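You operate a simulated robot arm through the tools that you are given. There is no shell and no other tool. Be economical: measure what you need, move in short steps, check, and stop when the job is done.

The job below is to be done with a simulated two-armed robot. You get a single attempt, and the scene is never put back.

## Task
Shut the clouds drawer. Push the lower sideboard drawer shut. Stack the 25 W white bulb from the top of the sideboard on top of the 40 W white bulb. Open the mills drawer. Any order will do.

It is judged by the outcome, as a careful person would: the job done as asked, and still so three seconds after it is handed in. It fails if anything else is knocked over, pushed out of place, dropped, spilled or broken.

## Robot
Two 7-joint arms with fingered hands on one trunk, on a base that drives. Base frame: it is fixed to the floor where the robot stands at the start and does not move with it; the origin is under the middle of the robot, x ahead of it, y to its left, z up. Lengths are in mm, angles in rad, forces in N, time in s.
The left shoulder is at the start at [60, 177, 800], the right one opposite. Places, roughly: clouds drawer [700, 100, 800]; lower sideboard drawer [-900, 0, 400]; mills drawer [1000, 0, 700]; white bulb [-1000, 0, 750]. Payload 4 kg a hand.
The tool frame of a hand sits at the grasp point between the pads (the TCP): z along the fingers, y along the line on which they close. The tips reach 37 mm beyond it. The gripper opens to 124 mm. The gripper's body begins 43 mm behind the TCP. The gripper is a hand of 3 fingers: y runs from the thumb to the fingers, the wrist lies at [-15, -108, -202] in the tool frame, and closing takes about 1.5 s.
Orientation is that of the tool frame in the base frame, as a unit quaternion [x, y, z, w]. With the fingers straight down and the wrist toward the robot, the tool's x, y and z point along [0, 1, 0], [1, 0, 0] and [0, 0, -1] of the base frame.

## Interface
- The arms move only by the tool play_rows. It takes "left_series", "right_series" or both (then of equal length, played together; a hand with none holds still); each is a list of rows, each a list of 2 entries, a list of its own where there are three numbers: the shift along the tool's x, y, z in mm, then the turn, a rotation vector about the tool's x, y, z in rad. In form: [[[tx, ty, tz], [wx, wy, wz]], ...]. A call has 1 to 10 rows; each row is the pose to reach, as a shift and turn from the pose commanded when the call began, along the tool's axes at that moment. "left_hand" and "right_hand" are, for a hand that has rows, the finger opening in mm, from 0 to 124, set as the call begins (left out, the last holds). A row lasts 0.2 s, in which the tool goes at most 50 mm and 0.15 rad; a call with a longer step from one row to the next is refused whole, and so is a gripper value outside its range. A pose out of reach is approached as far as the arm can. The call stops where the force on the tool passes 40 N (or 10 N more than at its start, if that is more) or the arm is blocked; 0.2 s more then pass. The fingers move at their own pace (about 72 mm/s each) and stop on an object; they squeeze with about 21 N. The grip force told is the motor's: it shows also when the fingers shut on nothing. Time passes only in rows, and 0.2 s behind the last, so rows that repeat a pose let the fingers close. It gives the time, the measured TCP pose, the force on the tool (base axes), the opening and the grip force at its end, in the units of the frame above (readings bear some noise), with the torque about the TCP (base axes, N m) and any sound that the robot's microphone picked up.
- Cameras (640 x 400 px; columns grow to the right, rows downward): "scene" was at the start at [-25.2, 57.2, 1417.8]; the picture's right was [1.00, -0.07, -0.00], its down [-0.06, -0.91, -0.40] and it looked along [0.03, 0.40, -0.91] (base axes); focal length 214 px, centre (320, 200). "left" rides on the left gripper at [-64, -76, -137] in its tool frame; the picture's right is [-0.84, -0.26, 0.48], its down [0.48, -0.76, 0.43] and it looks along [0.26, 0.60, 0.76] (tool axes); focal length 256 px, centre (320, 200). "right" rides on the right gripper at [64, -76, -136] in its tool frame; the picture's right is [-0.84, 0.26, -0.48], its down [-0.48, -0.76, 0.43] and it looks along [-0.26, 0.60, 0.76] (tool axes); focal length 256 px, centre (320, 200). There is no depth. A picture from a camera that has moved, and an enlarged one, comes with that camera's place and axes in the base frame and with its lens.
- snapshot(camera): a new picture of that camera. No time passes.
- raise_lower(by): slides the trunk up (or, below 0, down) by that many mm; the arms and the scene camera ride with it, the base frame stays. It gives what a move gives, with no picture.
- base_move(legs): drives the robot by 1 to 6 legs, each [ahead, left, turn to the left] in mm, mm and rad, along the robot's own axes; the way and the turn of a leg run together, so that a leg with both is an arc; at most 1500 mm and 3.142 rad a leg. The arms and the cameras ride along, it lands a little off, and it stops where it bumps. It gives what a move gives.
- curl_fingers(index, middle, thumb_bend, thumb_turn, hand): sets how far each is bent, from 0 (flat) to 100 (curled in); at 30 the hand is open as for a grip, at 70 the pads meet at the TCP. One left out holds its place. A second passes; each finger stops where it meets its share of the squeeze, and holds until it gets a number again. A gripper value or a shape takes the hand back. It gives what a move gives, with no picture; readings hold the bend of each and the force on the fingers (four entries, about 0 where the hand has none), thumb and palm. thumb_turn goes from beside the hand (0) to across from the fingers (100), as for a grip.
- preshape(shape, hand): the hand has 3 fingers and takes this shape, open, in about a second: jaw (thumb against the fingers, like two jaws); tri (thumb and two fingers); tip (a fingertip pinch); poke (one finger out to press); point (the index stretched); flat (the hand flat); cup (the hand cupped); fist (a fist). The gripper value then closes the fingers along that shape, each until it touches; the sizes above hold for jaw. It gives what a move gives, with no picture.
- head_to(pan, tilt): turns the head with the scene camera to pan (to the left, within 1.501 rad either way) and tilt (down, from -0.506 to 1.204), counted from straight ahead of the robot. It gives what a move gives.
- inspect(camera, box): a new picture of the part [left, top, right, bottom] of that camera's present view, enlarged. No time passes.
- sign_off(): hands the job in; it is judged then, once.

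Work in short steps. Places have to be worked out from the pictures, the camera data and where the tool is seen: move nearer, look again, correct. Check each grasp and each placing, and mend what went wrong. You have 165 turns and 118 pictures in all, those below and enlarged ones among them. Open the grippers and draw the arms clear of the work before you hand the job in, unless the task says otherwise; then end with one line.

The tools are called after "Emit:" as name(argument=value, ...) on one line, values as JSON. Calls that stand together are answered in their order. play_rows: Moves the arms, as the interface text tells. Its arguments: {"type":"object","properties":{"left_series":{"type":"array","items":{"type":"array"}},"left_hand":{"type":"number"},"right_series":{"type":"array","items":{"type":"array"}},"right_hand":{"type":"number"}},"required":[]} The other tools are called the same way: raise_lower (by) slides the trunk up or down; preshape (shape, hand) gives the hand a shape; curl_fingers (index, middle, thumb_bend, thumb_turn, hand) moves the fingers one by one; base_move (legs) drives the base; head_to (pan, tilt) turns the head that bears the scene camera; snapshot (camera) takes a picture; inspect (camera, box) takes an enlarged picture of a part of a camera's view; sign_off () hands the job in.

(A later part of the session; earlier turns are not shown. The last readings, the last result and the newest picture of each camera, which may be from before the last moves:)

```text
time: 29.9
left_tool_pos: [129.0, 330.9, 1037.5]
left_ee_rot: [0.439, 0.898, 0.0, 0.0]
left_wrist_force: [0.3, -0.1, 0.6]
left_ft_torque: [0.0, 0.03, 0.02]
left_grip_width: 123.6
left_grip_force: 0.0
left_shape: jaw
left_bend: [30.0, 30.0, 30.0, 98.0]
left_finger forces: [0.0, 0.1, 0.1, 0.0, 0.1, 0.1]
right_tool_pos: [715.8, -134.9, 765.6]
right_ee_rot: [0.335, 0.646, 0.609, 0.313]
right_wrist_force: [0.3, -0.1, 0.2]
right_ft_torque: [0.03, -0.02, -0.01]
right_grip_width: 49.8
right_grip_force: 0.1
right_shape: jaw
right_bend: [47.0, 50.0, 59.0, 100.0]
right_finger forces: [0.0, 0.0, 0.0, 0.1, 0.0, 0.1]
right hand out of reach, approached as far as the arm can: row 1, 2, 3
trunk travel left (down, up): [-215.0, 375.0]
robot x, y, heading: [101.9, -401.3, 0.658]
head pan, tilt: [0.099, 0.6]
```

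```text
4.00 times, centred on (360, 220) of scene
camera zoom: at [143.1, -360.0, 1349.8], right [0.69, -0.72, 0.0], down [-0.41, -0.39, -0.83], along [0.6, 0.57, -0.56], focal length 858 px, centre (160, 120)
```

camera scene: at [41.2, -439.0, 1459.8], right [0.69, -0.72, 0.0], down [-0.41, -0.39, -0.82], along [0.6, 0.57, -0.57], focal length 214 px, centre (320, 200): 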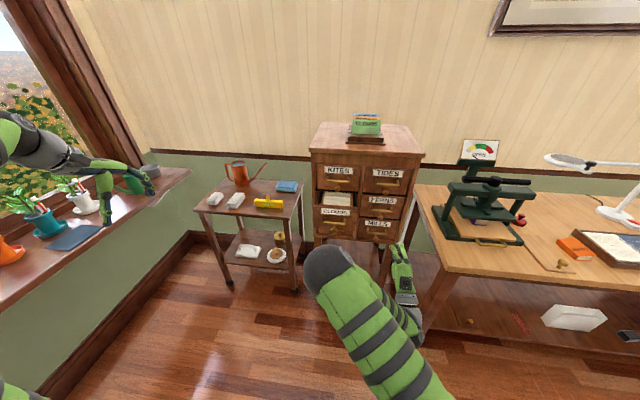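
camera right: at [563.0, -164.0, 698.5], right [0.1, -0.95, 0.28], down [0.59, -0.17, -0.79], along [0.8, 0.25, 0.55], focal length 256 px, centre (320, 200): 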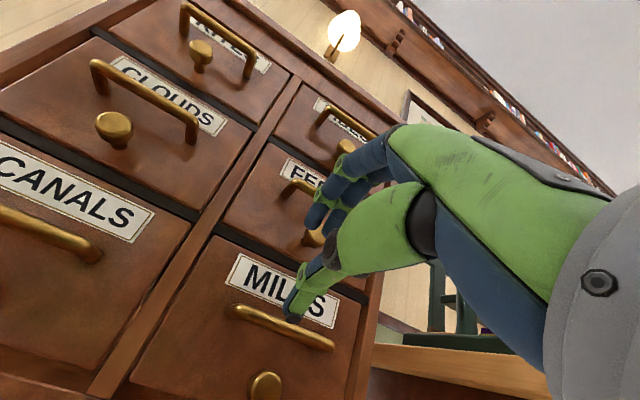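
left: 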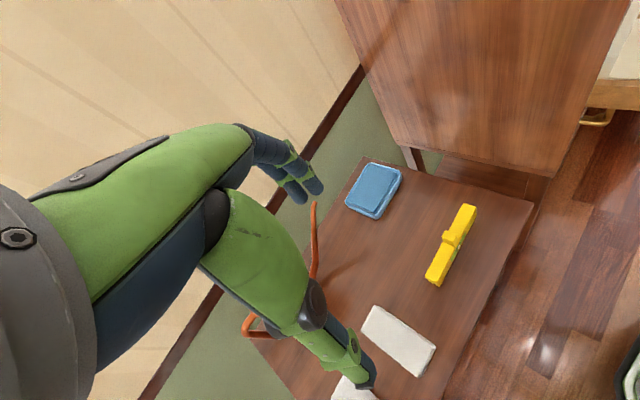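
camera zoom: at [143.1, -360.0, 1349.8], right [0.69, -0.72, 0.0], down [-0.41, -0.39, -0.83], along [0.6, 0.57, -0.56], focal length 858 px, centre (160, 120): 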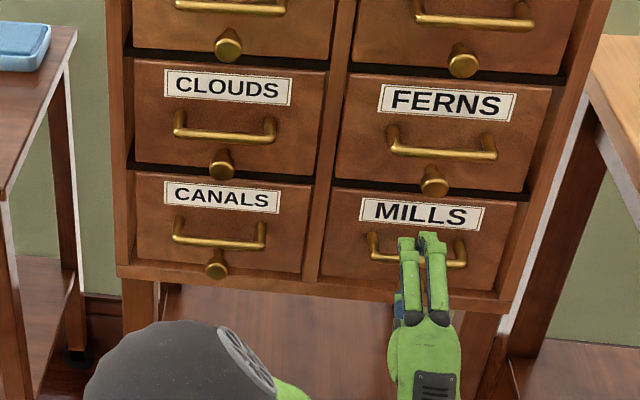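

The arm can't get that low from this trunk height, so I lower the trunk another 90 mm.

Emit:
raise_lower(by=-90)

Emit:
play_rows(right_series=[[[0, 20, 10], [0, 0, 0]], [[0, 45, 20], [0, 0, 0]], [[0, 50, 25], [0, 0, 0]]])

Emit:
snapshot(camera="right")

Emit:
inspect(camera="scene", box=[310, 150, 410, 250])

```text
time: 31.2
left_tool_pos: [129.6, 331.9, 948.3]
left_ee_rot: [0.439, 0.898, 0.001, 0.0]
left_wrist_force: [0.2, -1.0, -1.0]
left_ft_torque: [-0.01, 0.01, -0.03]
left_grip_width: 123.7
left_grip_force: 0.0
left_shape: jaw
left_bend: [30.0, 30.0, 30.0, 98.0]
left_finger forces: [0.0, 0.0, 0.1, 0.0, 0.1, 0.0]
right_tool_pos: [716.6, -135.0, 675.3]
right_ee_rot: [0.335, 0.646, 0.61, 0.314]
right_wrist_force: [0.7, -0.3, 0.0]
right_ft_torque: [0.02, -0.03, 0.01]
right_grip_width: 49.7
right_grip_force: 0.1
right_shape: jaw
right_bend: [47.0, 50.0, 59.0, 100.0]
right_finger forces: [0.0, 0.1, 0.1, 0.0, 0.0, 0.0]
trunk travel left (down, up): [-125.0, 465.0]
robot x, y, heading: [100.4, -401.3, 0.66]
head pan, tilt: [0.099, 0.6]
```

```text
time: 32.0
left_tool_pos: [129.5, 331.9, 946.4]
left_ee_rot: [0.439, 0.898, 0.0, 0.0]
left_wrist_force: [-0.3, 0.6, 0.4]
left_ft_torque: [0.0, 0.02, 0.0]
left_grip_width: 123.5
left_grip_force: 0.0
left_shape: jaw
left_bend: [30.0, 30.0, 30.0, 98.0]
left_finger forces: [0.0, 0.0, 0.0, 0.0, 0.1, 0.0]
right_tool_pos: [738.1, -117.7, 724.6]
right_ee_rot: [0.336, 0.646, 0.609, 0.314]
right_wrist_force: [1.1, 0.1, 0.2]
right_ft_torque: [0.02, -0.01, -0.01]
right_grip_width: 49.8
right_grip_force: 0.1
right_shape: jaw
right_bend: [47.0, 50.0, 59.0, 100.0]
right_finger forces: [0.0, 0.1, 0.0, 0.0, 0.0, 0.1]
trunk travel left (down, up): [-125.0, 465.0]
robot x, y, heading: [103.4, -399.2, 0.658]
head pan, tilt: [0.099, 0.6]
```

```text
88 pictures are left
camera right: at [585.6, -147.9, 657.0], right [0.1, -0.95, 0.28], down [0.59, -0.17, -0.79], along [0.8, 0.25, 0.55], focal length 256 px, centre (320, 200)
```

right: 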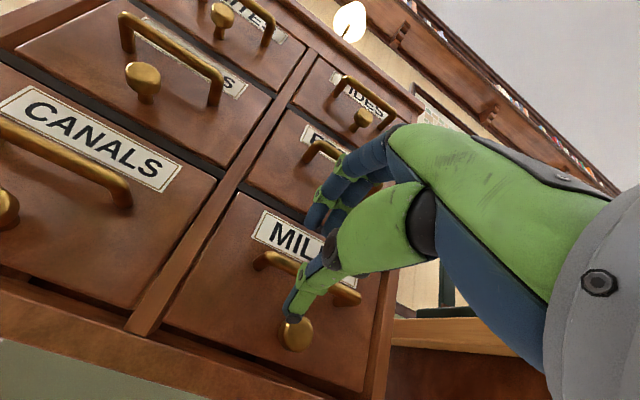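

```text
4.00 times, centred on (360, 200) of scene
camera zoom: at [143.1, -359.9, 1259.8], right [0.69, -0.72, 0.0], down [-0.41, -0.39, -0.83], along [0.6, 0.57, -0.56], focal length 858 px, centre (160, 200)
```

zoom: 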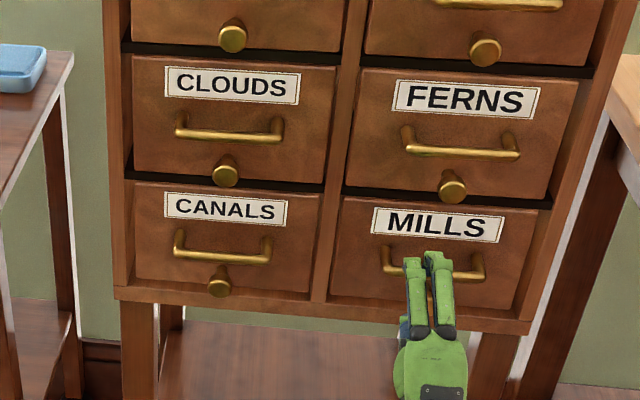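

Height now matches (bar z≈724). I advance about 52 mm with the jaws straddling the bar.

Emit:
play_rows(right_series=[[[-6, 1, 20], [0, 0, 0]], [[-12, 2, 38], [0, 0, 0]], [[-12, 3, 52], [0, 0, 0]]])

Emit:
snapshot(camera="right")

Emit:
inspect(camera="scene", box=[340, 170, 400, 230])

```text
time: 32.6
left_tool_pos: [127.7, 331.7, 946.3]
left_ee_rot: [0.439, 0.898, -0.001, 0.0]
left_wrist_force: [-0.3, 0.3, 0.5]
left_ft_torque: [-0.02, -0.02, 0.02]
left_grip_width: 123.6
left_grip_force: 0.0
left_shape: jaw
left_bend: [30.0, 30.0, 30.0, 98.0]
left_finger forces: [0.0, 0.0, 0.1, 0.1, 0.1, 0.0]
right_tool_pos: [768.9, -109.9, 724.6]
right_ee_rot: [0.334, 0.645, 0.611, 0.314]
right_wrist_force: [-14.9, -7.4, 2.7]
right_ft_torque: [-0.27, 0.55, -0.01]
right_grip_width: 50.3
right_grip_force: 0.0
right_shape: jaw
right_bend: [47.0, 50.0, 58.0, 100.0]
right_finger forces: [0.0, 0.0, 0.1, 0.0, 16.9, 0.0]
trunk travel left (down, up): [-125.0, 465.0]
robot x, y, heading: [102.1, -400.6, 0.659]
head pan, tilt: [0.099, 0.6]
stopped in row 3 (right hand): the force on the tool passed its limit (the readings are from after the stop); the commanded pose is now the measured one
```

```text
86 pictures are left
camera right: at [616.7, -138.3, 656.9], right [0.11, -0.95, 0.28], down [0.6, -0.16, -0.78], along [0.79, 0.25, 0.55], focal length 256 px, centre (320, 200)
```

right: 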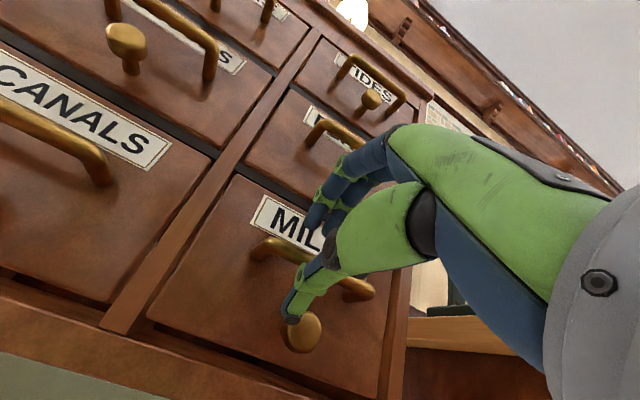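

```text
6.67 times, centred on (370, 200) of scene
camera zoom: at [141.7, -360.5, 1259.9], right [0.69, -0.72, 0.0], down [-0.41, -0.39, -0.83], along [0.6, 0.57, -0.56], focal length 1430 px, centre (-13, 200)
```

zoom: 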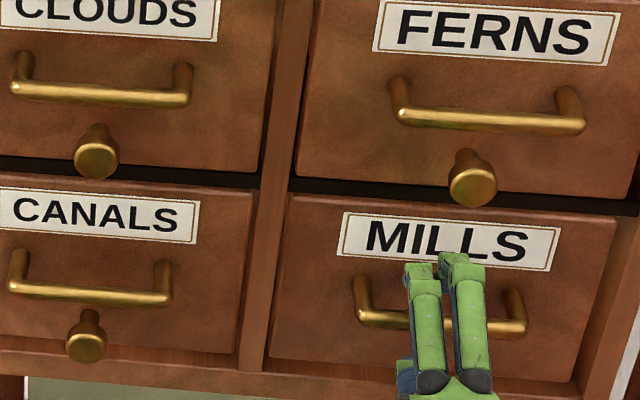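

The thumb met the knob below the bar (17 N on the thumb). I back off, shift 24 mm left of the knob with a narrower opening, and go in again.

Emit:
play_rows(right_hand=42, right_series=[[[0, 0, -20], [0, 0, 0]], [[24, 1, -20], [0, 0, 0]], [[24, 2, 0], [0, 0, 0]], [[24, 3, 17], [0, 0, 0]], [[24, 3, 26], [0, 0, 0]]])

Emit:
snapshot(camera="right")

Emit:
inspect(camera="scene", box=[340, 170, 400, 230])

```text
time: 33.8
left_tool_pos: [129.4, 332.7, 946.5]
left_ee_rot: [0.44, 0.898, 0.0, -0.001]
left_wrist_force: [-0.1, -1.2, 0.3]
left_ft_torque: [-0.01, 0.05, 0.02]
left_grip_width: 123.7
left_grip_force: 0.1
left_shape: jaw
left_bend: [30.0, 30.0, 30.0, 98.0]
left_finger forces: [0.0, 0.0, 0.1, 0.0, 0.0, 0.0]
right_tool_pos: [777.1, -74.3, 726.6]
right_ee_rot: [0.333, 0.645, 0.612, 0.314]
right_wrist_force: [-4.1, -3.7, 0.5]
right_ft_torque: [0.1, -0.12, 0.07]
right_grip_width: 42.5
right_grip_force: 0.1
right_shape: jaw
right_bend: [49.0, 53.0, 60.0, 100.0]
right_finger forces: [5.5, 0.0, 0.0, 0.0, 0.3, 0.1]
trunk travel left (down, up): [-125.0, 465.0]
robot x, y, heading: [100.7, -399.4, 0.666]
head pan, tilt: [0.099, 0.6]
```

```text
84 pictures are left
camera right: at [625.4, -103.3, 657.8], right [0.11, -0.95, 0.28], down [0.6, -0.17, -0.78], along [0.79, 0.25, 0.55], focal length 256 px, centre (320, 200)
```

right: 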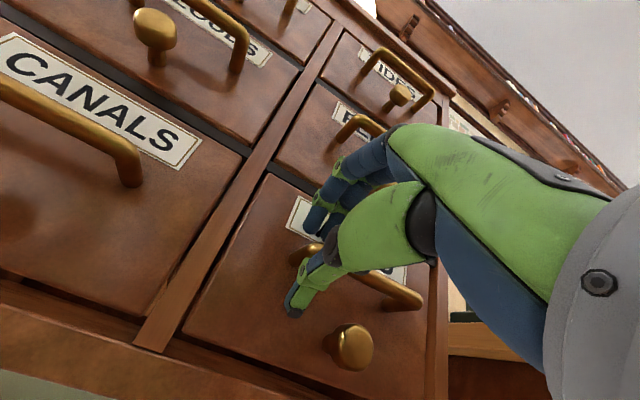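

```text
6.67 times, centred on (370, 200) of scene
camera zoom: at [142.6, -360.2, 1259.8], right [0.69, -0.72, 0.0], down [-0.41, -0.39, -0.83], along [0.6, 0.57, -0.56], focal length 1430 px, centre (-13, 200)
```

zoom: 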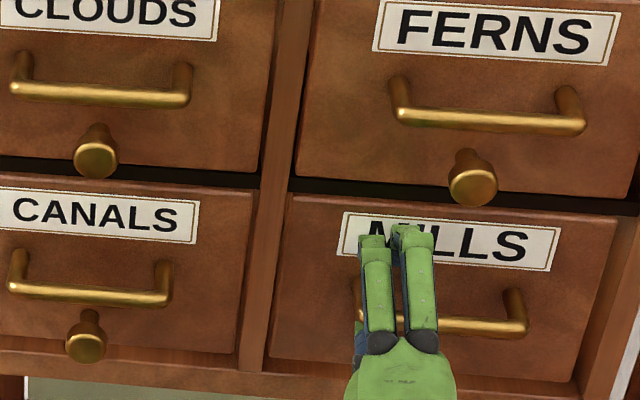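

The fingertips now just touch the panel above the bar, with the thumb clear of the knob. I close on the bar.

Emit:
play_rows(right_hand=0, right_series=[[[0, 0, -3], [0, 0, 0]], [[0, 0, -3], [0, 0, 0]], [[0, 0, -3], [0, 0, 0]], [[0, 0, -3], [0, 0, 0]], [[0, 0, -3], [0, 0, 0]]])

Emit:
snapshot(camera="right")

```text
time: 35.0
left_tool_pos: [130.6, 333.7, 945.8]
left_ee_rot: [0.44, 0.898, 0.0, -0.001]
left_wrist_force: [0.0, -0.1, -0.4]
left_ft_torque: [-0.01, -0.02, 0.04]
left_grip_width: 123.6
left_grip_force: 0.0
left_shape: jaw
left_bend: [30.0, 30.0, 30.0, 98.0]
left_finger forces: [0.1, 0.1, 0.0, 0.0, 0.0, 0.0]
right_tool_pos: [776.2, -75.8, 721.8]
right_ee_rot: [0.334, 0.648, 0.609, 0.312]
right_wrist_force: [-1.1, -0.5, -24.2]
right_ft_torque: [-0.12, 0.04, 0.02]
right_grip_width: 18.1
right_grip_force: 21.0
right_shape: jaw
right_bend: [74.0, 70.0, 63.0, 100.0]
right_finger forces: [4.4, 0.1, 0.0, 0.1, 29.0, 0.0]
trunk travel left (down, up): [-125.0, 465.0]
robot x, y, heading: [103.2, -398.3, 0.662]
head pan, tilt: [0.099, 0.6]
```

```text
82 pictures are left
camera right: at [623.7, -104.8, 655.6], right [0.11, -0.95, 0.28], down [0.59, -0.17, -0.79], along [0.8, 0.25, 0.55], focal length 256 px, centre (320, 200)
```

right: 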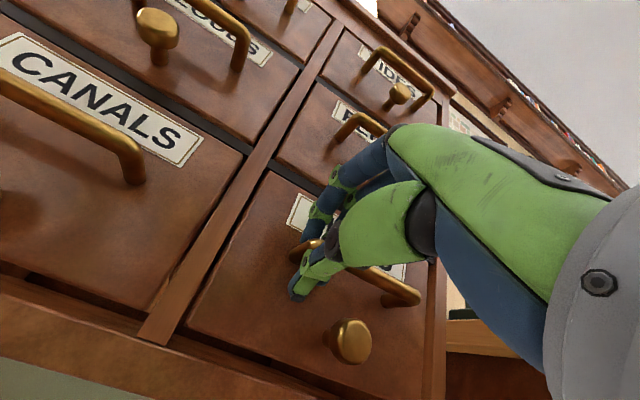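

The thumb bears on the bar from below (29 N) while the fingers have nothing to squeeze: the hand is a bit high. I move it down several mm so the fingers meet the bar.

Emit:
play_rows(right_series=[[[0, -4, 0], [0, 0, 0]], [[0, -7, 0], [0, 0, 0]], [[0, -7, 0], [0, 0, 0]], [[0, -7, 0], [0, 0, 0]]])

```text
time: 36.0
left_tool_pos: [131.9, 331.3, 947.0]
left_ee_rot: [0.44, 0.898, -0.001, 0.0]
left_wrist_force: [-0.3, -0.7, 1.1]
left_ft_torque: [-0.02, -0.01, -0.01]
left_grip_width: 123.8
left_grip_force: 0.0
left_shape: jaw
left_bend: [30.0, 30.0, 30.0, 98.0]
left_finger forces: [0.1, 0.1, 0.1, 0.1, 0.1, 0.1]
right_tool_pos: [776.0, -76.2, 719.5]
right_ee_rot: [0.334, 0.645, 0.611, 0.314]
right_wrist_force: [3.6, -0.7, -7.1]
right_ft_torque: [0.14, -0.13, -0.04]
right_grip_width: 15.6
right_grip_force: 21.3
right_shape: jaw
right_bend: [57.0, 70.0, 64.0, 100.0]
right_finger forces: [9.3, 0.0, 0.0, 0.1, 16.3, 0.0]
trunk travel left (down, up): [-125.0, 465.0]
robot x, y, heading: [101.3, -401.1, 0.663]
head pan, tilt: [0.099, 0.6]
```

Index and thumb now pinch the bar. I pull back slowly.

Emit:
play_rows(right_series=[[[0, 0, -10], [0, 0, 0]], [[0, 1, -20], [0, 0, 0]], [[0, 2, -30], [0, 0, 0]], [[0, 2, -40], [0, 0, 0]], [[0, 3, -50], [0, 0, 0]]])

Emit:
snapshot(camera="right")

Emit:
inspect(camera="scene", box=[310, 150, 410, 250])

```text
time: 37.2
left_tool_pos: [130.5, 332.5, 947.2]
left_ee_rot: [0.439, 0.898, -0.001, -0.001]
left_wrist_force: [0.1, -0.2, 0.2]
left_ft_torque: [-0.01, 0.01, 0.02]
left_grip_width: 123.7
left_grip_force: 0.0
left_shape: jaw
left_bend: [30.0, 30.0, 30.0, 98.0]
left_finger forces: [0.0, 0.0, 0.0, 0.1, 0.0, 0.1]
right_tool_pos: [734.8, -105.7, 722.6]
right_ee_rot: [0.335, 0.647, 0.61, 0.313]
right_wrist_force: [1.3, -3.5, -24.2]
right_ft_torque: [-0.07, 0.03, -0.05]
right_grip_width: 18.0
right_grip_force: 21.2
right_shape: jaw
right_bend: [74.0, 70.0, 63.0, 100.0]
right_finger forces: [4.7, 0.1, 0.0, 0.0, 28.9, 0.1]
trunk travel left (down, up): [-125.0, 465.0]
robot x, y, heading: [97.8, -400.9, 0.66]
head pan, tilt: [0.099, 0.6]
```

```text
81 pictures are left
camera right: at [582.5, -134.0, 655.3], right [0.11, -0.95, 0.28], down [0.59, -0.17, -0.79], along [0.8, 0.25, 0.55], focal length 256 px, centre (320, 200)
```

right: 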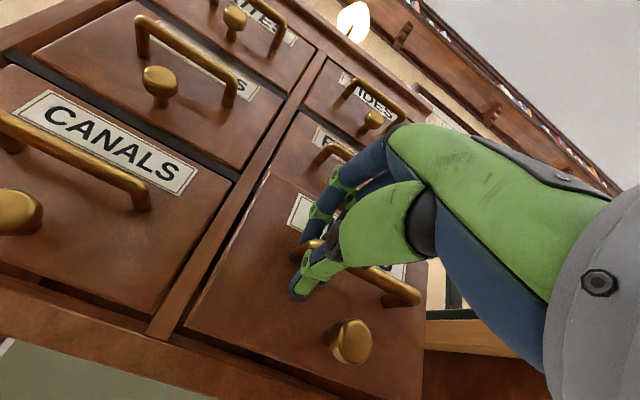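

```text
4.00 times, centred on (360, 200) of scene
camera zoom: at [144.7, -359.4, 1259.5], right [0.69, -0.72, 0.0], down [-0.41, -0.39, -0.82], along [0.6, 0.57, -0.57], focal length 858 px, centre (160, 200)
```

zoom: 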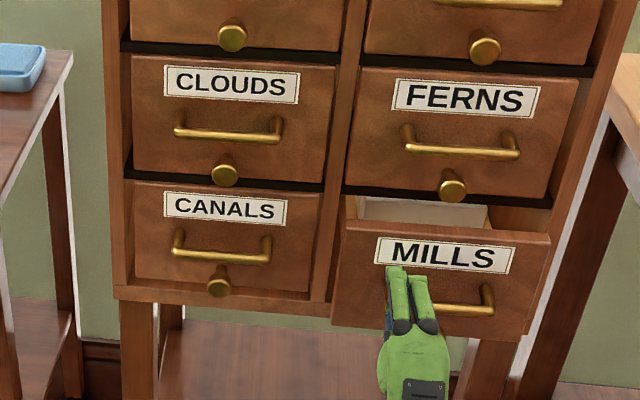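

The drawer is coming out (about 50 mm). I keep pulling another 100 mm.

Emit:
play_rows(right_series=[[[0, 0, -14], [0, 0, 0]], [[0, 1, -28], [0, 0, 0]], [[0, 1, -42], [0, 0, 0]], [[0, 2, -56], [0, 0, 0]], [[0, 3, -70], [0, 0, 0]], [[0, 3, -84], [0, 0, 0]], [[0, 4, -98], [0, 0, 0]]])

Emit:
inspect(camera="scene", box=[310, 150, 410, 250])

```text
time: 38.7
left_tool_pos: [132.0, 333.2, 947.4]
left_ee_rot: [0.44, 0.898, -0.001, 0.0]
left_wrist_force: [-0.1, 0.4, -0.8]
left_ft_torque: [0.0, 0.03, -0.01]
left_grip_width: 123.6
left_grip_force: 0.1
left_shape: jaw
left_bend: [30.0, 30.0, 30.0, 98.0]
left_finger forces: [0.0, 0.0, 0.0, 0.1, 0.1, 0.1]
right_tool_pos: [661.5, -155.5, 727.2]
right_ee_rot: [0.337, 0.65, 0.605, 0.312]
right_wrist_force: [-0.4, -2.5, -32.4]
right_ft_torque: [-0.18, 0.13, -0.03]
right_grip_width: 21.5
right_grip_force: 21.2
right_shape: jaw
right_bend: [74.0, 70.0, 61.0, 100.0]
right_finger forces: [2.5, 0.0, 0.1, 0.0, 33.6, 0.1]
trunk travel left (down, up): [-125.0, 465.0]
robot x, y, heading: [104.9, -399.3, 0.66]
head pan, tilt: [0.099, 0.6]
stopped in row 7 (right hand): the force on the tool passed its limit (the readings are from after the stop); the commanded pose is now the measured one
```

```text
4.00 times, centred on (360, 200) of scene
camera zoom: at [144.8, -359.5, 1259.8], right [0.69, -0.72, 0.0], down [-0.41, -0.39, -0.82], along [0.6, 0.57, -0.57], focal length 858 px, centre (160, 200)
```

zoom: 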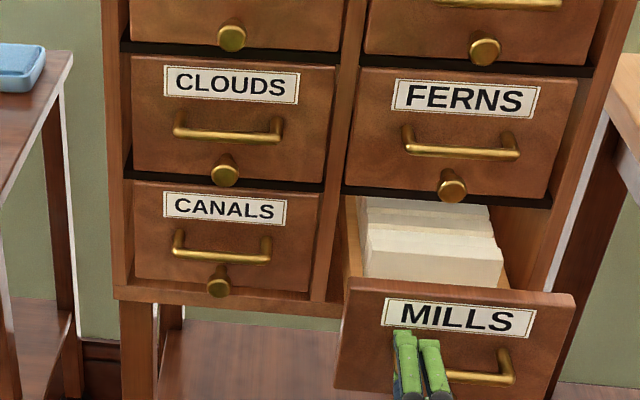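

Open about 140 mm; the stop was only vertical pinch force. I ease the hand down and pull a little further.

Emit:
play_rows(right_series=[[[0, -8, 0], [0, 0, 0]], [[0, -8, -10], [0, 0, 0]], [[0, -7, -22], [0, 0, 0]], [[0, -7, -34], [0, 0, 0]], [[0, -6, -46], [0, 0, 0]]])

Emit:
inspect(camera="scene", box=[310, 150, 410, 250])

```text
time: 39.9
left_tool_pos: [131.2, 331.6, 948.1]
left_ee_rot: [0.439, 0.899, -0.001, 0.0]
left_wrist_force: [-0.6, -0.5, 0.9]
left_ft_torque: [-0.02, 0.02, 0.01]
left_grip_width: 123.7
left_grip_force: 0.1
left_shape: jaw
left_bend: [30.0, 30.0, 30.0, 98.0]
left_finger forces: [0.0, 0.0, 0.1, 0.0, 0.0, 0.0]
right_tool_pos: [624.7, -182.4, 727.2]
right_ee_rot: [0.337, 0.647, 0.608, 0.313]
right_wrist_force: [2.9, -4.9, -31.6]
right_ft_torque: [-0.18, 0.07, -0.03]
right_grip_width: 20.6
right_grip_force: 21.7
right_shape: jaw
right_bend: [74.0, 70.0, 61.0, 100.0]
right_finger forces: [2.4, 0.1, 0.1, 0.0, 34.1, 0.0]
trunk travel left (down, up): [-125.0, 465.0]
robot x, y, heading: [102.5, -400.0, 0.664]
head pan, tilt: [0.099, 0.6]
```

```text
4.00 times, centred on (360, 200) of scene
camera zoom: at [144.8, -359.6, 1259.5], right [0.69, -0.72, 0.0], down [-0.41, -0.39, -0.82], along [0.6, 0.57, -0.57], focal length 858 px, centre (160, 200)
```

zoom: 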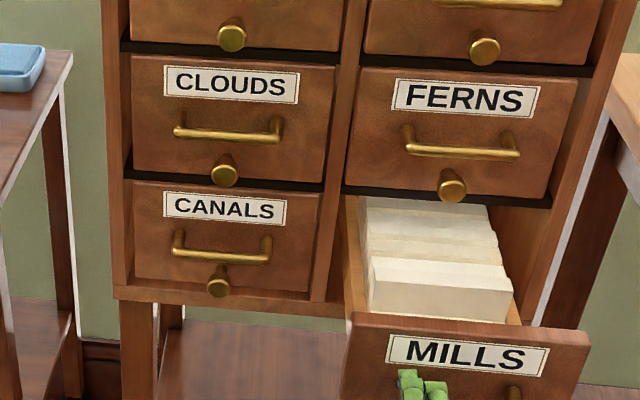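

MILLS is open about 185 mm. I open the fingers and then withdraw straight back.

Emit:
play_rows(right_hand=45, right_series=[[[0, 0, 0], [0, 0, 0]], [[0, 0, 0], [0, 0, 0]], [[0, 0, 0], [0, 0, 0]], [[0, 0, 0], [0, 0, 0]], [[0, 0, -25], [0, 0, 0]], [[0, 0, -60], [0, 0, 0]], [[0, 0, -90], [0, 0, 0]]])

Emit:
snapshot(camera="scene")

```text
time: 41.5
left_tool_pos: [129.7, 331.9, 947.0]
left_ee_rot: [0.439, 0.898, 0.0, 0.0]
left_wrist_force: [0.4, 0.5, 0.0]
left_ft_torque: [0.0, 0.01, 0.01]
left_grip_width: 123.7
left_grip_force: 0.0
left_shape: jaw
left_bend: [30.0, 30.0, 30.0, 98.0]
left_finger forces: [0.0, 0.1, 0.0, 0.0, 0.0, 0.0]
right_tool_pos: [581.2, -192.8, 710.4]
right_ee_rot: [0.335, 0.646, 0.61, 0.314]
right_wrist_force: [1.0, 0.0, -0.3]
right_ft_torque: [0.0, -0.01, -0.01]
right_grip_width: 45.1
right_grip_force: 0.0
right_shape: jaw
right_bend: [48.0, 52.0, 60.0, 100.0]
right_finger forces: [0.0, 0.0, 0.0, 0.0, 0.0, 0.0]
right hand out of reach, approached as far as the arm can: row 6, 7
trunk travel left (down, up): [-125.0, 465.0]
robot x, y, heading: [104.4, -401.3, 0.664]
head pan, tilt: [0.099, 0.6]
```

```text
77 pictures are left
camera scene: at [143.1, -359.9, 1259.8], right [0.69, -0.72, 0.0], down [-0.41, -0.39, -0.83], along [0.6, 0.57, -0.56], focal length 214 px, centre (320, 200)
```

scene: 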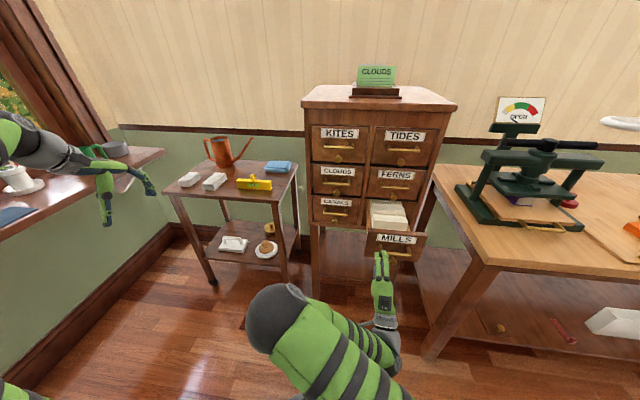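

The hand is clear of the bar. I back the base away 350 mm and raise the trunk again.

Emit:
base_move(legs=[[-350, 0, 0]])

Emit:
raise_lower(by=200)

Emit:
inspect(camera="scene", box=[220, 100, 500, 300])

Emit:
head_to(pan=1.5, tilt=0.6)

Emit:
snapshot(camera="scene")

```text
time: 43.8
left_tool_pos: [-144.3, 118.8, 946.9]
left_ee_rot: [0.44, 0.898, 0.0, 0.0]
left_wrist_force: [-0.3, 0.6, 0.0]
left_ft_torque: [0.02, -0.03, 0.0]
left_grip_width: 123.7
left_grip_force: 0.0
left_shape: jaw
left_bend: [30.0, 30.0, 30.0, 98.0]
left_finger forces: [0.0, 0.1, 0.1, 0.0, 0.0, 0.0]
right_tool_pos: [304.7, -406.1, 710.4]
right_ee_rot: [0.335, 0.647, 0.609, 0.313]
right_wrist_force: [-0.5, -1.2, 0.3]
right_ft_torque: [0.02, -0.01, 0.0]
right_grip_width: 45.0
right_grip_force: 0.0
right_shape: jaw
right_bend: [48.0, 52.0, 60.0, 100.0]
right_finger forces: [0.0, 0.0, 0.0, 0.1, 0.0, 0.0]
trunk travel left (down, up): [-125.0, 465.0]
robot x, y, heading: [-172.3, -614.9, 0.658]
head pan, tilt: [0.099, 0.6]
```

```text
time: 45.9
left_tool_pos: [-143.9, 118.3, 1147.2]
left_ee_rot: [0.439, 0.898, 0.0, 0.002]
left_wrist_force: [-0.1, -0.4, 0.3]
left_ft_torque: [-0.02, 0.0, -0.05]
left_grip_width: 123.7
left_grip_force: 0.0
left_shape: jaw
left_bend: [30.0, 30.0, 30.0, 98.0]
left_finger forces: [0.1, 0.1, 0.1, 0.0, 0.1, 0.0]
right_tool_pos: [305.2, -406.6, 909.5]
right_ee_rot: [0.336, 0.647, 0.609, 0.313]
right_wrist_force: [0.2, 0.1, -0.2]
right_ft_torque: [0.03, -0.01, 0.0]
right_grip_width: 44.9
right_grip_force: 0.0
right_shape: jaw
right_bend: [48.0, 52.0, 60.0, 100.0]
right_finger forces: [0.0, 0.1, 0.0, 0.0, 0.0, 0.0]
trunk travel left (down, up): [-325.0, 265.0]
robot x, y, heading: [-173.9, -613.9, 0.665]
head pan, tilt: [0.099, 0.6]
```

```text
2.00 times, centred on (360, 200) of scene
camera zoom: at [-132.1, -573.8, 1459.7], right [0.69, -0.72, 0.0], down [-0.41, -0.39, -0.82], along [0.6, 0.57, -0.57], focal length 429 px, centre (240, 200)
```

zoom: 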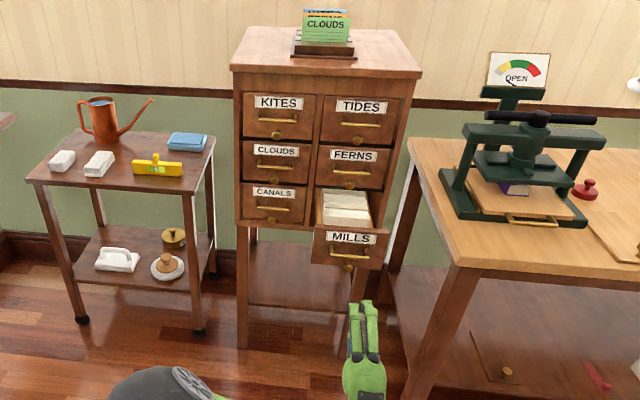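

```text
time: 47.5
left_tool_pos: [-145.5, 119.0, 1146.7]
left_ee_rot: [0.439, 0.898, 0.001, 0.0]
left_wrist_force: [-0.2, -0.1, -0.3]
left_ft_torque: [0.01, -0.01, 0.0]
left_grip_width: 123.7
left_grip_force: 0.1
left_shape: jaw
left_bend: [30.0, 30.0, 30.0, 98.0]
left_finger forces: [0.0, 0.0, 0.0, 0.1, 0.0, 0.1]
right_tool_pos: [305.6, -406.3, 908.9]
right_ee_rot: [0.336, 0.646, 0.609, 0.313]
right_wrist_force: [0.2, 0.1, 0.2]
right_ft_torque: [-0.03, -0.02, 0.0]
right_grip_width: 45.1
right_grip_force: 0.1
right_shape: jaw
right_bend: [48.0, 52.0, 60.0, 100.0]
right_finger forces: [0.0, 0.0, 0.0, 0.0, 0.0, 0.0]
trunk travel left (down, up): [-325.0, 265.0]
robot x, y, heading: [-171.0, -615.5, 0.662]
head pan, tilt: [1.499, 0.6]
```

```text
75 pictures are left
camera scene: at [-245.2, -561.3, 1459.8], right [0.83, 0.56, 0.0], down [0.31, -0.47, -0.83], along [-0.46, 0.69, -0.57], focal length 214 px, centre (320, 200)
```

scene: 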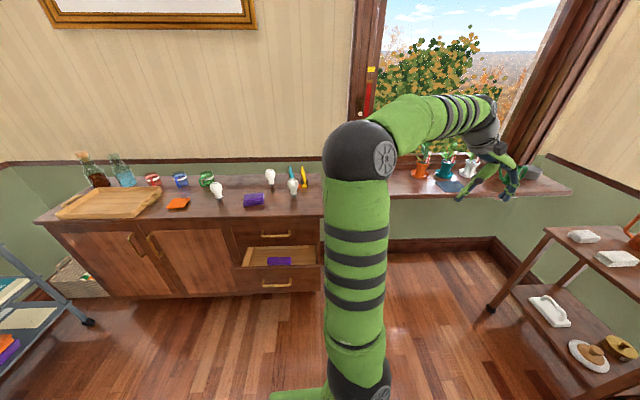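

Cabinet work stands. Now I see the sideboard with bulbs and an open lower drawer; I enlarge it.

Emit:
inspect(camera="scene", box=[170, 150, 330, 300])

Emit:
inspect(camera="scene", box=[200, 155, 320, 215])

```text
2.67 times, centred on (250, 225) of scene
camera zoom: at [-245.2, -561.3, 1459.8], right [0.83, 0.56, 0.0], down [0.31, -0.47, -0.83], along [-0.46, 0.69, -0.57], focal length 572 px, centre (507, 133)
```

zoom: 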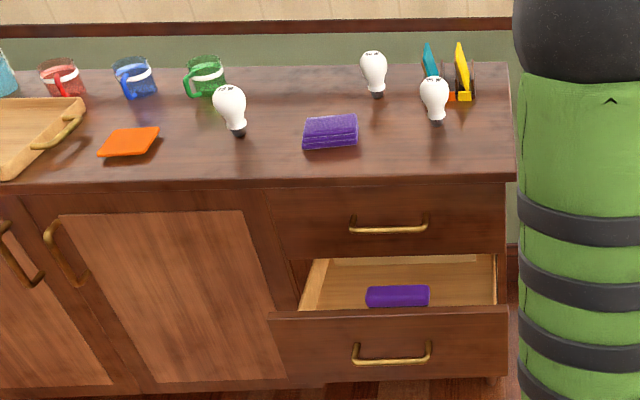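

```text
5.33 times, centred on (260, 185) of scene
camera zoom: at [-245.2, -561.3, 1459.8], right [0.83, 0.56, 0.0], down [0.31, -0.47, -0.83], along [-0.46, 0.69, -0.57], focal length 1144 px, centre (640, 280)
```

zoom: 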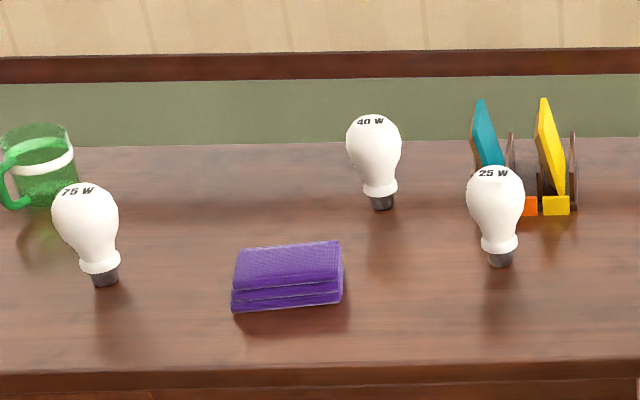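

I see the 75 W, 40 W and 25 W bulbs standing on their caps, and the open lower drawer with a purple block in it. I first unwind the right arm by pitching it back down.

Emit:
play_rows(right_hand=60, right_series=[[[0, 0, 15], [0.14, 0, 0]], [[0, 0, 30], [0.28, 0, 0]], [[0, 0, 45], [0.42, 0, 0]], [[0, 0, 60], [0.56, 0, 0]], [[0, 0, 60], [0.7, 0, 0]], [[0, 0, 60], [0.84, 0, 0]]])

Emit:
base_move(legs=[[0, 0, 1.536]])

```text
time: 48.9
left_tool_pos: [-144.1, 118.2, 1147.4]
left_ee_rot: [0.439, 0.899, 0.0, -0.001]
left_wrist_force: [-0.8, 1.3, 0.5]
left_ft_torque: [0.0, 0.0, -0.01]
left_grip_width: 124.0
left_grip_force: 0.0
left_shape: jaw
left_bend: [30.0, 30.0, 30.0, 98.0]
left_finger forces: [0.0, 0.0, 0.1, 0.1, 0.0, 0.0]
right_tool_pos: [353.4, -371.1, 906.7]
right_ee_rot: [0.434, 0.839, 0.292, 0.149]
right_wrist_force: [-0.4, -0.2, 0.7]
right_ft_torque: [-0.01, 0.0, 0.03]
right_grip_width: 59.9
right_grip_force: 0.0
right_shape: jaw
right_bend: [43.0, 46.0, 56.0, 100.0]
right_finger forces: [0.1, 0.1, 0.1, 0.0, 0.0, 0.0]
right hand out of reach, approached as far as the arm can: row 1, 2, 3
trunk travel left (down, up): [-325.0, 265.0]
robot x, y, heading: [-174.1, -614.5, 0.666]
head pan, tilt: [1.499, 0.6]
```

```text
time: 53.0
left_tool_pos: [-904.5, -559.5, 1146.2]
left_ee_rot: [-0.307, 0.952, 0.0, 0.0]
left_wrist_force: [0.3, 0.3, 0.1]
left_ft_torque: [0.0, 0.0, -0.02]
left_grip_width: 123.7
left_grip_force: 0.0
left_shape: jaw
left_bend: [30.0, 30.0, 30.0, 98.0]
left_finger forces: [0.0, 0.0, 0.0, 0.0, 0.1, 0.0]
right_tool_pos: [-396.7, -79.9, 906.8]
right_ee_rot: [-0.27, 0.905, 0.315, -0.097]
right_wrist_force: [0.1, 0.7, -0.4]
right_ft_torque: [-0.01, -0.04, 0.0]
right_grip_width: 59.9
right_grip_force: 0.1
right_shape: jaw
right_bend: [43.0, 46.0, 56.0, 100.0]
right_finger forces: [0.0, 0.0, 0.0, 0.0, 0.1, 0.0]
trunk travel left (down, up): [-325.0, 265.0]
robot x, y, heading: [-171.7, -609.7, 2.197]
head pan, tilt: [1.499, 0.6]
```

Facing the sideboard now. I tuck the right hand up and to its own side, and turn the head ahead.

Emit:
play_rows(right_series=[[[-20, 3, -33], [0, 0, 0]], [[-45, 6, -66], [0, 0, 0]], [[-70, 9, -99], [0.1, 0, 0]], [[-95, 12, -132], [0.2, 0, 0]], [[-120, 15, -165], [0.3, 0, 0]], [[-146, 18, -198], [0.4, 0, 0]], [[-173, 21, -231], [0.5, 0, 0]], [[-200, 23, -263], [0.6, 0, 0]]])

Emit:
head_to(pan=0.15, tilt=0.6)

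Emit:
snapshot(camera="scene")

Emit:
inspect(camera="scene", box=[220, 140, 380, 260])

```text
time: 54.8
left_tool_pos: [-904.1, -561.3, 1146.8]
left_ee_rot: [-0.307, 0.952, 0.001, 0.0]
left_wrist_force: [0.0, 0.0, 0.0]
left_ft_torque: [-0.01, 0.01, 0.0]
left_grip_width: 123.7
left_grip_force: 0.1
left_shape: jaw
left_bend: [30.0, 30.0, 30.0, 98.0]
left_finger forces: [0.0, 0.0, 0.0, 0.1, 0.1, 0.1]
right_tool_pos: [-148.5, -90.9, 1126.0]
right_ee_rot: [-0.287, 0.957, 0.033, -0.012]
right_wrist_force: [0.2, -0.9, 0.4]
right_ft_torque: [-0.03, -0.02, 0.03]
right_grip_width: 59.7
right_grip_force: 0.1
right_shape: jaw
right_bend: [43.0, 46.0, 56.0, 100.0]
right_finger forces: [0.0, 0.0, 0.1, 0.0, 0.1, 0.0]
right hand out of reach, approached as far as the arm can: row 2, 3
trunk travel left (down, up): [-325.0, 265.0]
robot x, y, heading: [-171.8, -614.1, 2.192]
head pan, tilt: [1.499, 0.6]
```

```text
time: 56.3
left_tool_pos: [-903.8, -561.1, 1147.5]
left_ee_rot: [-0.307, 0.952, 0.0, 0.0]
left_wrist_force: [0.5, 0.0, 0.6]
left_ft_torque: [0.01, 0.0, 0.06]
left_grip_width: 123.7
left_grip_force: 0.1
left_shape: jaw
left_bend: [30.0, 30.0, 30.0, 98.0]
left_finger forces: [0.0, 0.0, 0.0, 0.0, 0.1, 0.0]
right_tool_pos: [-151.0, -91.1, 1126.5]
right_ee_rot: [-0.286, 0.958, 0.034, -0.012]
right_wrist_force: [0.1, 1.0, 0.5]
right_ft_torque: [0.03, 0.01, 0.02]
right_grip_width: 59.8
right_grip_force: 0.1
right_shape: jaw
right_bend: [43.0, 46.0, 56.0, 100.0]
right_finger forces: [0.0, 0.1, 0.0, 0.0, 0.0, 0.0]
trunk travel left (down, up): [-325.0, 265.0]
robot x, y, heading: [-172.6, -613.4, 2.193]
head pan, tilt: [0.15, 0.6]
```

```text
72 pictures are left
camera scene: at [-216.9, -577.8, 1459.8], right [0.71, 0.7, 0.0], down [0.4, -0.4, -0.83], along [-0.58, 0.59, -0.56], focal length 214 px, centre (320, 200)
```

scene: 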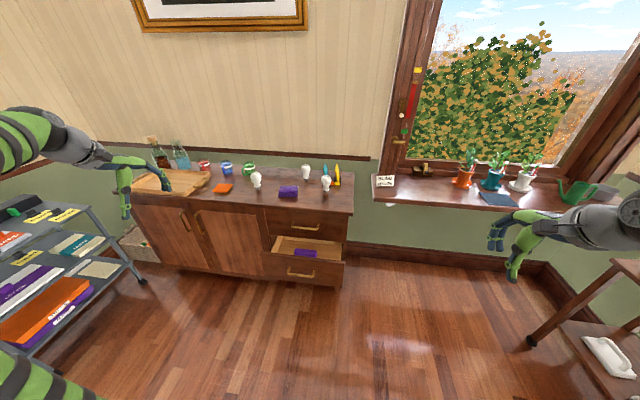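

```text
3.33 times, centred on (300, 200) of scene
camera zoom: at [-216.9, -577.8, 1459.8], right [0.71, 0.7, 0.0], down [0.4, -0.4, -0.83], along [-0.58, 0.59, -0.56], focal length 715 px, centre (387, 200)
```

zoom: 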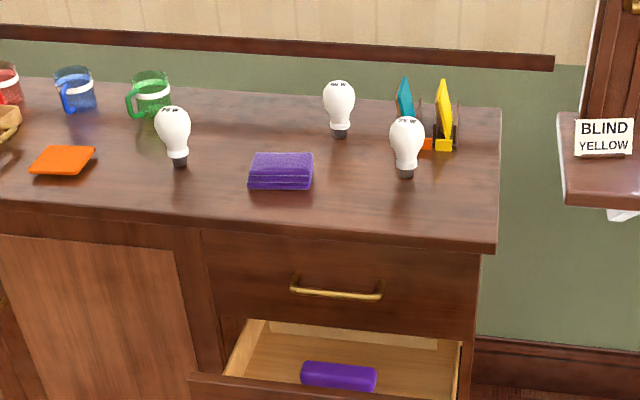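

The sideboard edge runs along (0.81,0.59), so I am square to it. I look with the left hand camera for a second bearing on heights.

Emit:
snapshot(camera="left")

Emit:
inspect(camera="scene", box=[240, 200, 380, 300])

```text
70 pictures are left
camera left: at [-809.6, -584.6, 1284.1], right [0.83, 0.28, -0.48], down [0.05, -0.9, -0.43], along [-0.56, 0.34, -0.76], focal length 256 px, centre (320, 200)
```

left: 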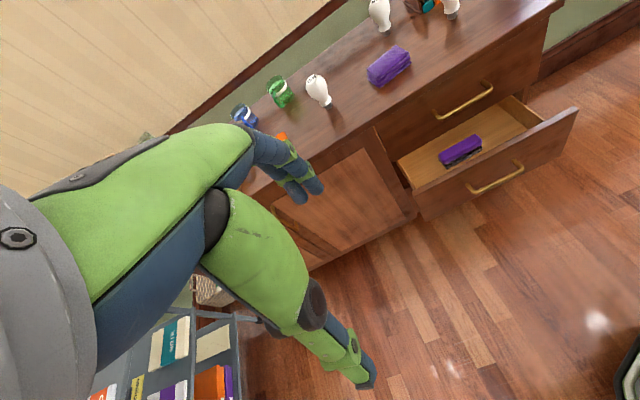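

```text
4.00 times, centred on (310, 250) of scene
camera zoom: at [-216.9, -577.8, 1459.8], right [0.71, 0.7, 0.0], down [0.4, -0.4, -0.83], along [-0.58, 0.59, -0.56], focal length 858 px, centre (360, 0)
```

zoom: 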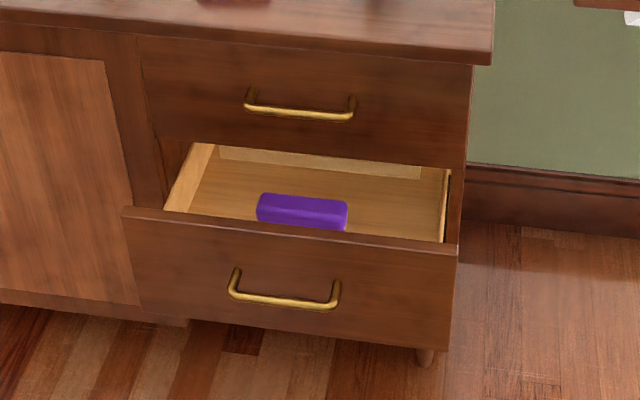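

Triangulated: drawer handle about (-802,-126,475), sideboard top z≈812, 25 W near (-915,178), 40 W near (-1095,192). I bring the left hand inward and down ahead of the drawer, fingers closed.

Emit:
play_rows(left_hand=0, left_series=[[[-37, 5, 26], [0, 0, 0]], [[-75, 9, 53], [0, 0, 0]], [[-112, 13, 80], [0, 0, 0]], [[-150, 18, 107], [0, 0, 0]], [[-187, 22, 133], [0, 0, 0]], [[-225, 27, 160], [0, 0, 0]], [[-262, 31, 187], [0, 0, 0]], [[-300, 36, 213], [0, 0, 0]], [[-337, 40, 240], [0, 0, 0]]])

Emit:
play_rows(left_series=[[[0, 0, 0], [-0.14, 0, 0]], [[0, 0, 0], [-0.28, 0, 0]], [[0, 0, 0], [-0.42, 0, 0]], [[0, 0, 0], [-0.56, 0, 0]], [[0, 0, 0], [-0.7, 0, 0]], [[0, 0, 0], [-0.84, 0, 0]], [[0, 0, 0], [-0.98, 0, 0]], [[0, 0, 0], [-1.1, 0, 0]]])

```text
time: 58.3
left_tool_pos: [-653.8, -331.2, 907.2]
left_ee_rot: [-0.307, 0.952, 0.0, 0.0]
left_wrist_force: [0.6, 0.5, 0.1]
left_ft_torque: [-0.02, -0.03, 0.0]
left_grip_width: 0.1
left_grip_force: 21.0
left_shape: jaw
left_bend: [70.0, 70.0, 71.0, 100.0]
left_finger forces: [0.0, 0.0, 0.0, 0.0, 0.0, 0.0]
right_tool_pos: [-149.6, -91.3, 1126.3]
right_ee_rot: [-0.286, 0.958, 0.033, -0.012]
right_wrist_force: [-0.5, 0.2, -0.1]
right_ft_torque: [-0.01, 0.02, 0.0]
right_grip_width: 59.6
right_grip_force: 0.1
right_shape: jaw
right_bend: [43.0, 46.0, 56.0, 100.0]
right_finger forces: [0.0, 0.0, 0.1, 0.0, 0.0, 0.1]
trunk travel left (down, up): [-325.0, 265.0]
robot x, y, heading: [-174.3, -612.9, 2.197]
head pan, tilt: [0.15, 0.6]
```

```text
time: 60.1
left_tool_pos: [-680.1, -280.9, 905.8]
left_ee_rot: [-0.278, 0.897, 0.328, -0.104]
left_wrist_force: [-1.1, 0.3, 0.4]
left_ft_torque: [0.0, -0.02, -0.02]
left_grip_width: 0.2
left_grip_force: 20.4
left_shape: jaw
left_bend: [70.0, 70.0, 71.0, 100.0]
left_finger forces: [0.0, 0.0, 0.1, 0.1, 0.1, 0.0]
left hand out of reach, approached as far as the arm can: row 3, 4, 5, 6, 7, 8
right_tool_pos: [-150.5, -91.0, 1126.7]
right_ee_rot: [-0.286, 0.957, 0.033, -0.012]
right_wrist_force: [0.3, -0.5, 0.4]
right_ft_torque: [0.0, -0.04, 0.01]
right_grip_width: 59.6
right_grip_force: 0.1
right_shape: jaw
right_bend: [43.0, 46.0, 56.0, 100.0]
right_finger forces: [0.1, 0.1, 0.0, 0.0, 0.0, 0.0]
trunk travel left (down, up): [-325.0, 265.0]
robot x, y, heading: [-172.5, -614.3, 2.2]
head pan, tilt: [0.15, 0.6]
```

The pitch limit depends on reach; I extend forward 90 mm from the commanded pose.

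Emit:
play_rows(left_series=[[[0, 14, 27], [0, 0, 0]], [[0, 28, 54], [0, 0, 0]], [[0, 41, 80], [0, 0, 0]], [[0, 41, 80], [0, 0, 0]], [[0, 41, 80], [0, 0, 0]]])

```text
time: 61.3
left_tool_pos: [-703.5, -250.7, 892.2]
left_ee_rot: [-0.278, 0.897, 0.326, -0.105]
left_wrist_force: [0.3, 0.0, -0.2]
left_ft_torque: [0.01, 0.0, -0.01]
left_grip_width: 0.0
left_grip_force: 21.5
left_shape: jaw
left_bend: [70.0, 70.0, 71.0, 100.0]
left_finger forces: [0.1, 0.0, 0.0, 0.0, 0.0, 0.0]
left hand out of reach, approached as far as the arm can: row 2, 3, 4, 5
right_tool_pos: [-150.0, -90.8, 1126.5]
right_ee_rot: [-0.287, 0.957, 0.034, -0.012]
right_wrist_force: [0.1, 1.1, -0.5]
right_ft_torque: [0.01, -0.04, -0.03]
right_grip_width: 59.7
right_grip_force: 0.0
right_shape: jaw
right_bend: [43.0, 46.0, 56.0, 100.0]
right_finger forces: [0.0, 0.0, 0.0, 0.1, 0.1, 0.0]
trunk travel left (down, up): [-325.0, 265.0]
robot x, y, heading: [-176.1, -617.2, 2.196]
head pan, tilt: [0.15, 0.6]
```

The left arm can't pitch past about 40° in its elbow posture, but the right arm could. I'll use the right arm: lower and half-pitch it, then shift the base left 350 mm so the drawer is before it.

Emit:
play_rows(right_hand=0, right_series=[[[16, 21, 28], [-0.06, 0, 0]], [[32, 42, 56], [-0.12, 0, 0]], [[48, 63, 84], [-0.18, 0, 0]], [[65, 84, 113], [-0.24, 0, 0]], [[81, 105, 141], [-0.31, 0, 0]], [[98, 126, 170], [-0.38, 0, 0]], [[114, 147, 198], [-0.45, 0, 0]], [[130, 167, 226], [-0.55, 0, 0]]])

Emit:
play_rows(right_series=[[[0, 0, 0], [-0.14, 0, 0]], [[0, 0, 0], [-0.28, 0, 0]], [[0, 0, 0], [-0.42, 0, 0]], [[0, 0, 0], [-0.56, 0, 0]], [[0, 0, 0], [-0.7, 0, 0]], [[0, 0, 0], [-0.8, 0, 0]]])

```text
time: 63.1
left_tool_pos: [-702.0, -248.9, 892.2]
left_ee_rot: [-0.279, 0.897, 0.326, -0.105]
left_wrist_force: [1.1, -0.1, 0.5]
left_ft_torque: [-0.02, 0.05, 0.03]
left_grip_width: 0.0
left_grip_force: 21.0
left_shape: jaw
left_bend: [70.0, 70.0, 71.0, 100.0]
left_finger forces: [0.0, 0.0, 0.0, 0.1, 0.0, 0.1]
right_tool_pos: [-358.8, -9.3, 912.6]
right_ee_rot: [-0.273, 0.912, 0.292, -0.089]
right_wrist_force: [-0.1, 1.2, -0.1]
right_ft_torque: [-0.05, 0.01, 0.05]
right_grip_width: 0.0
right_grip_force: 21.7
right_shape: jaw
right_bend: [70.0, 70.0, 70.0, 100.0]
right_finger forces: [0.1, 0.0, 0.0, 0.1, 0.0, 0.1]
trunk travel left (down, up): [-325.0, 265.0]
robot x, y, heading: [-174.7, -615.1, 2.194]
head pan, tilt: [0.15, 0.6]
```

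```text
time: 64.5
left_tool_pos: [-702.4, -250.6, 892.1]
left_ee_rot: [-0.278, 0.897, 0.327, -0.105]
left_wrist_force: [-0.1, -0.5, 0.4]
left_ft_torque: [-0.01, 0.0, -0.03]
left_grip_width: 0.1
left_grip_force: 21.1
left_shape: jaw
left_bend: [70.0, 70.0, 71.0, 100.0]
left_finger forces: [0.1, 0.0, 0.0, 0.0, 0.1, 0.0]
right_tool_pos: [-358.5, -9.9, 913.1]
right_ee_rot: [-0.216, 0.727, 0.625, -0.188]
right_wrist_force: [-0.1, 0.1, -0.7]
right_ft_torque: [-0.01, -0.02, 0.01]
right_grip_width: 0.0
right_grip_force: 21.1
right_shape: jaw
right_bend: [70.0, 70.0, 70.0, 100.0]
right_finger forces: [0.0, 0.1, 0.0, 0.0, 0.0, 0.1]
trunk travel left (down, up): [-325.0, 265.0]
robot x, y, heading: [-174.7, -615.6, 2.197]
head pan, tilt: [0.15, 0.6]
```

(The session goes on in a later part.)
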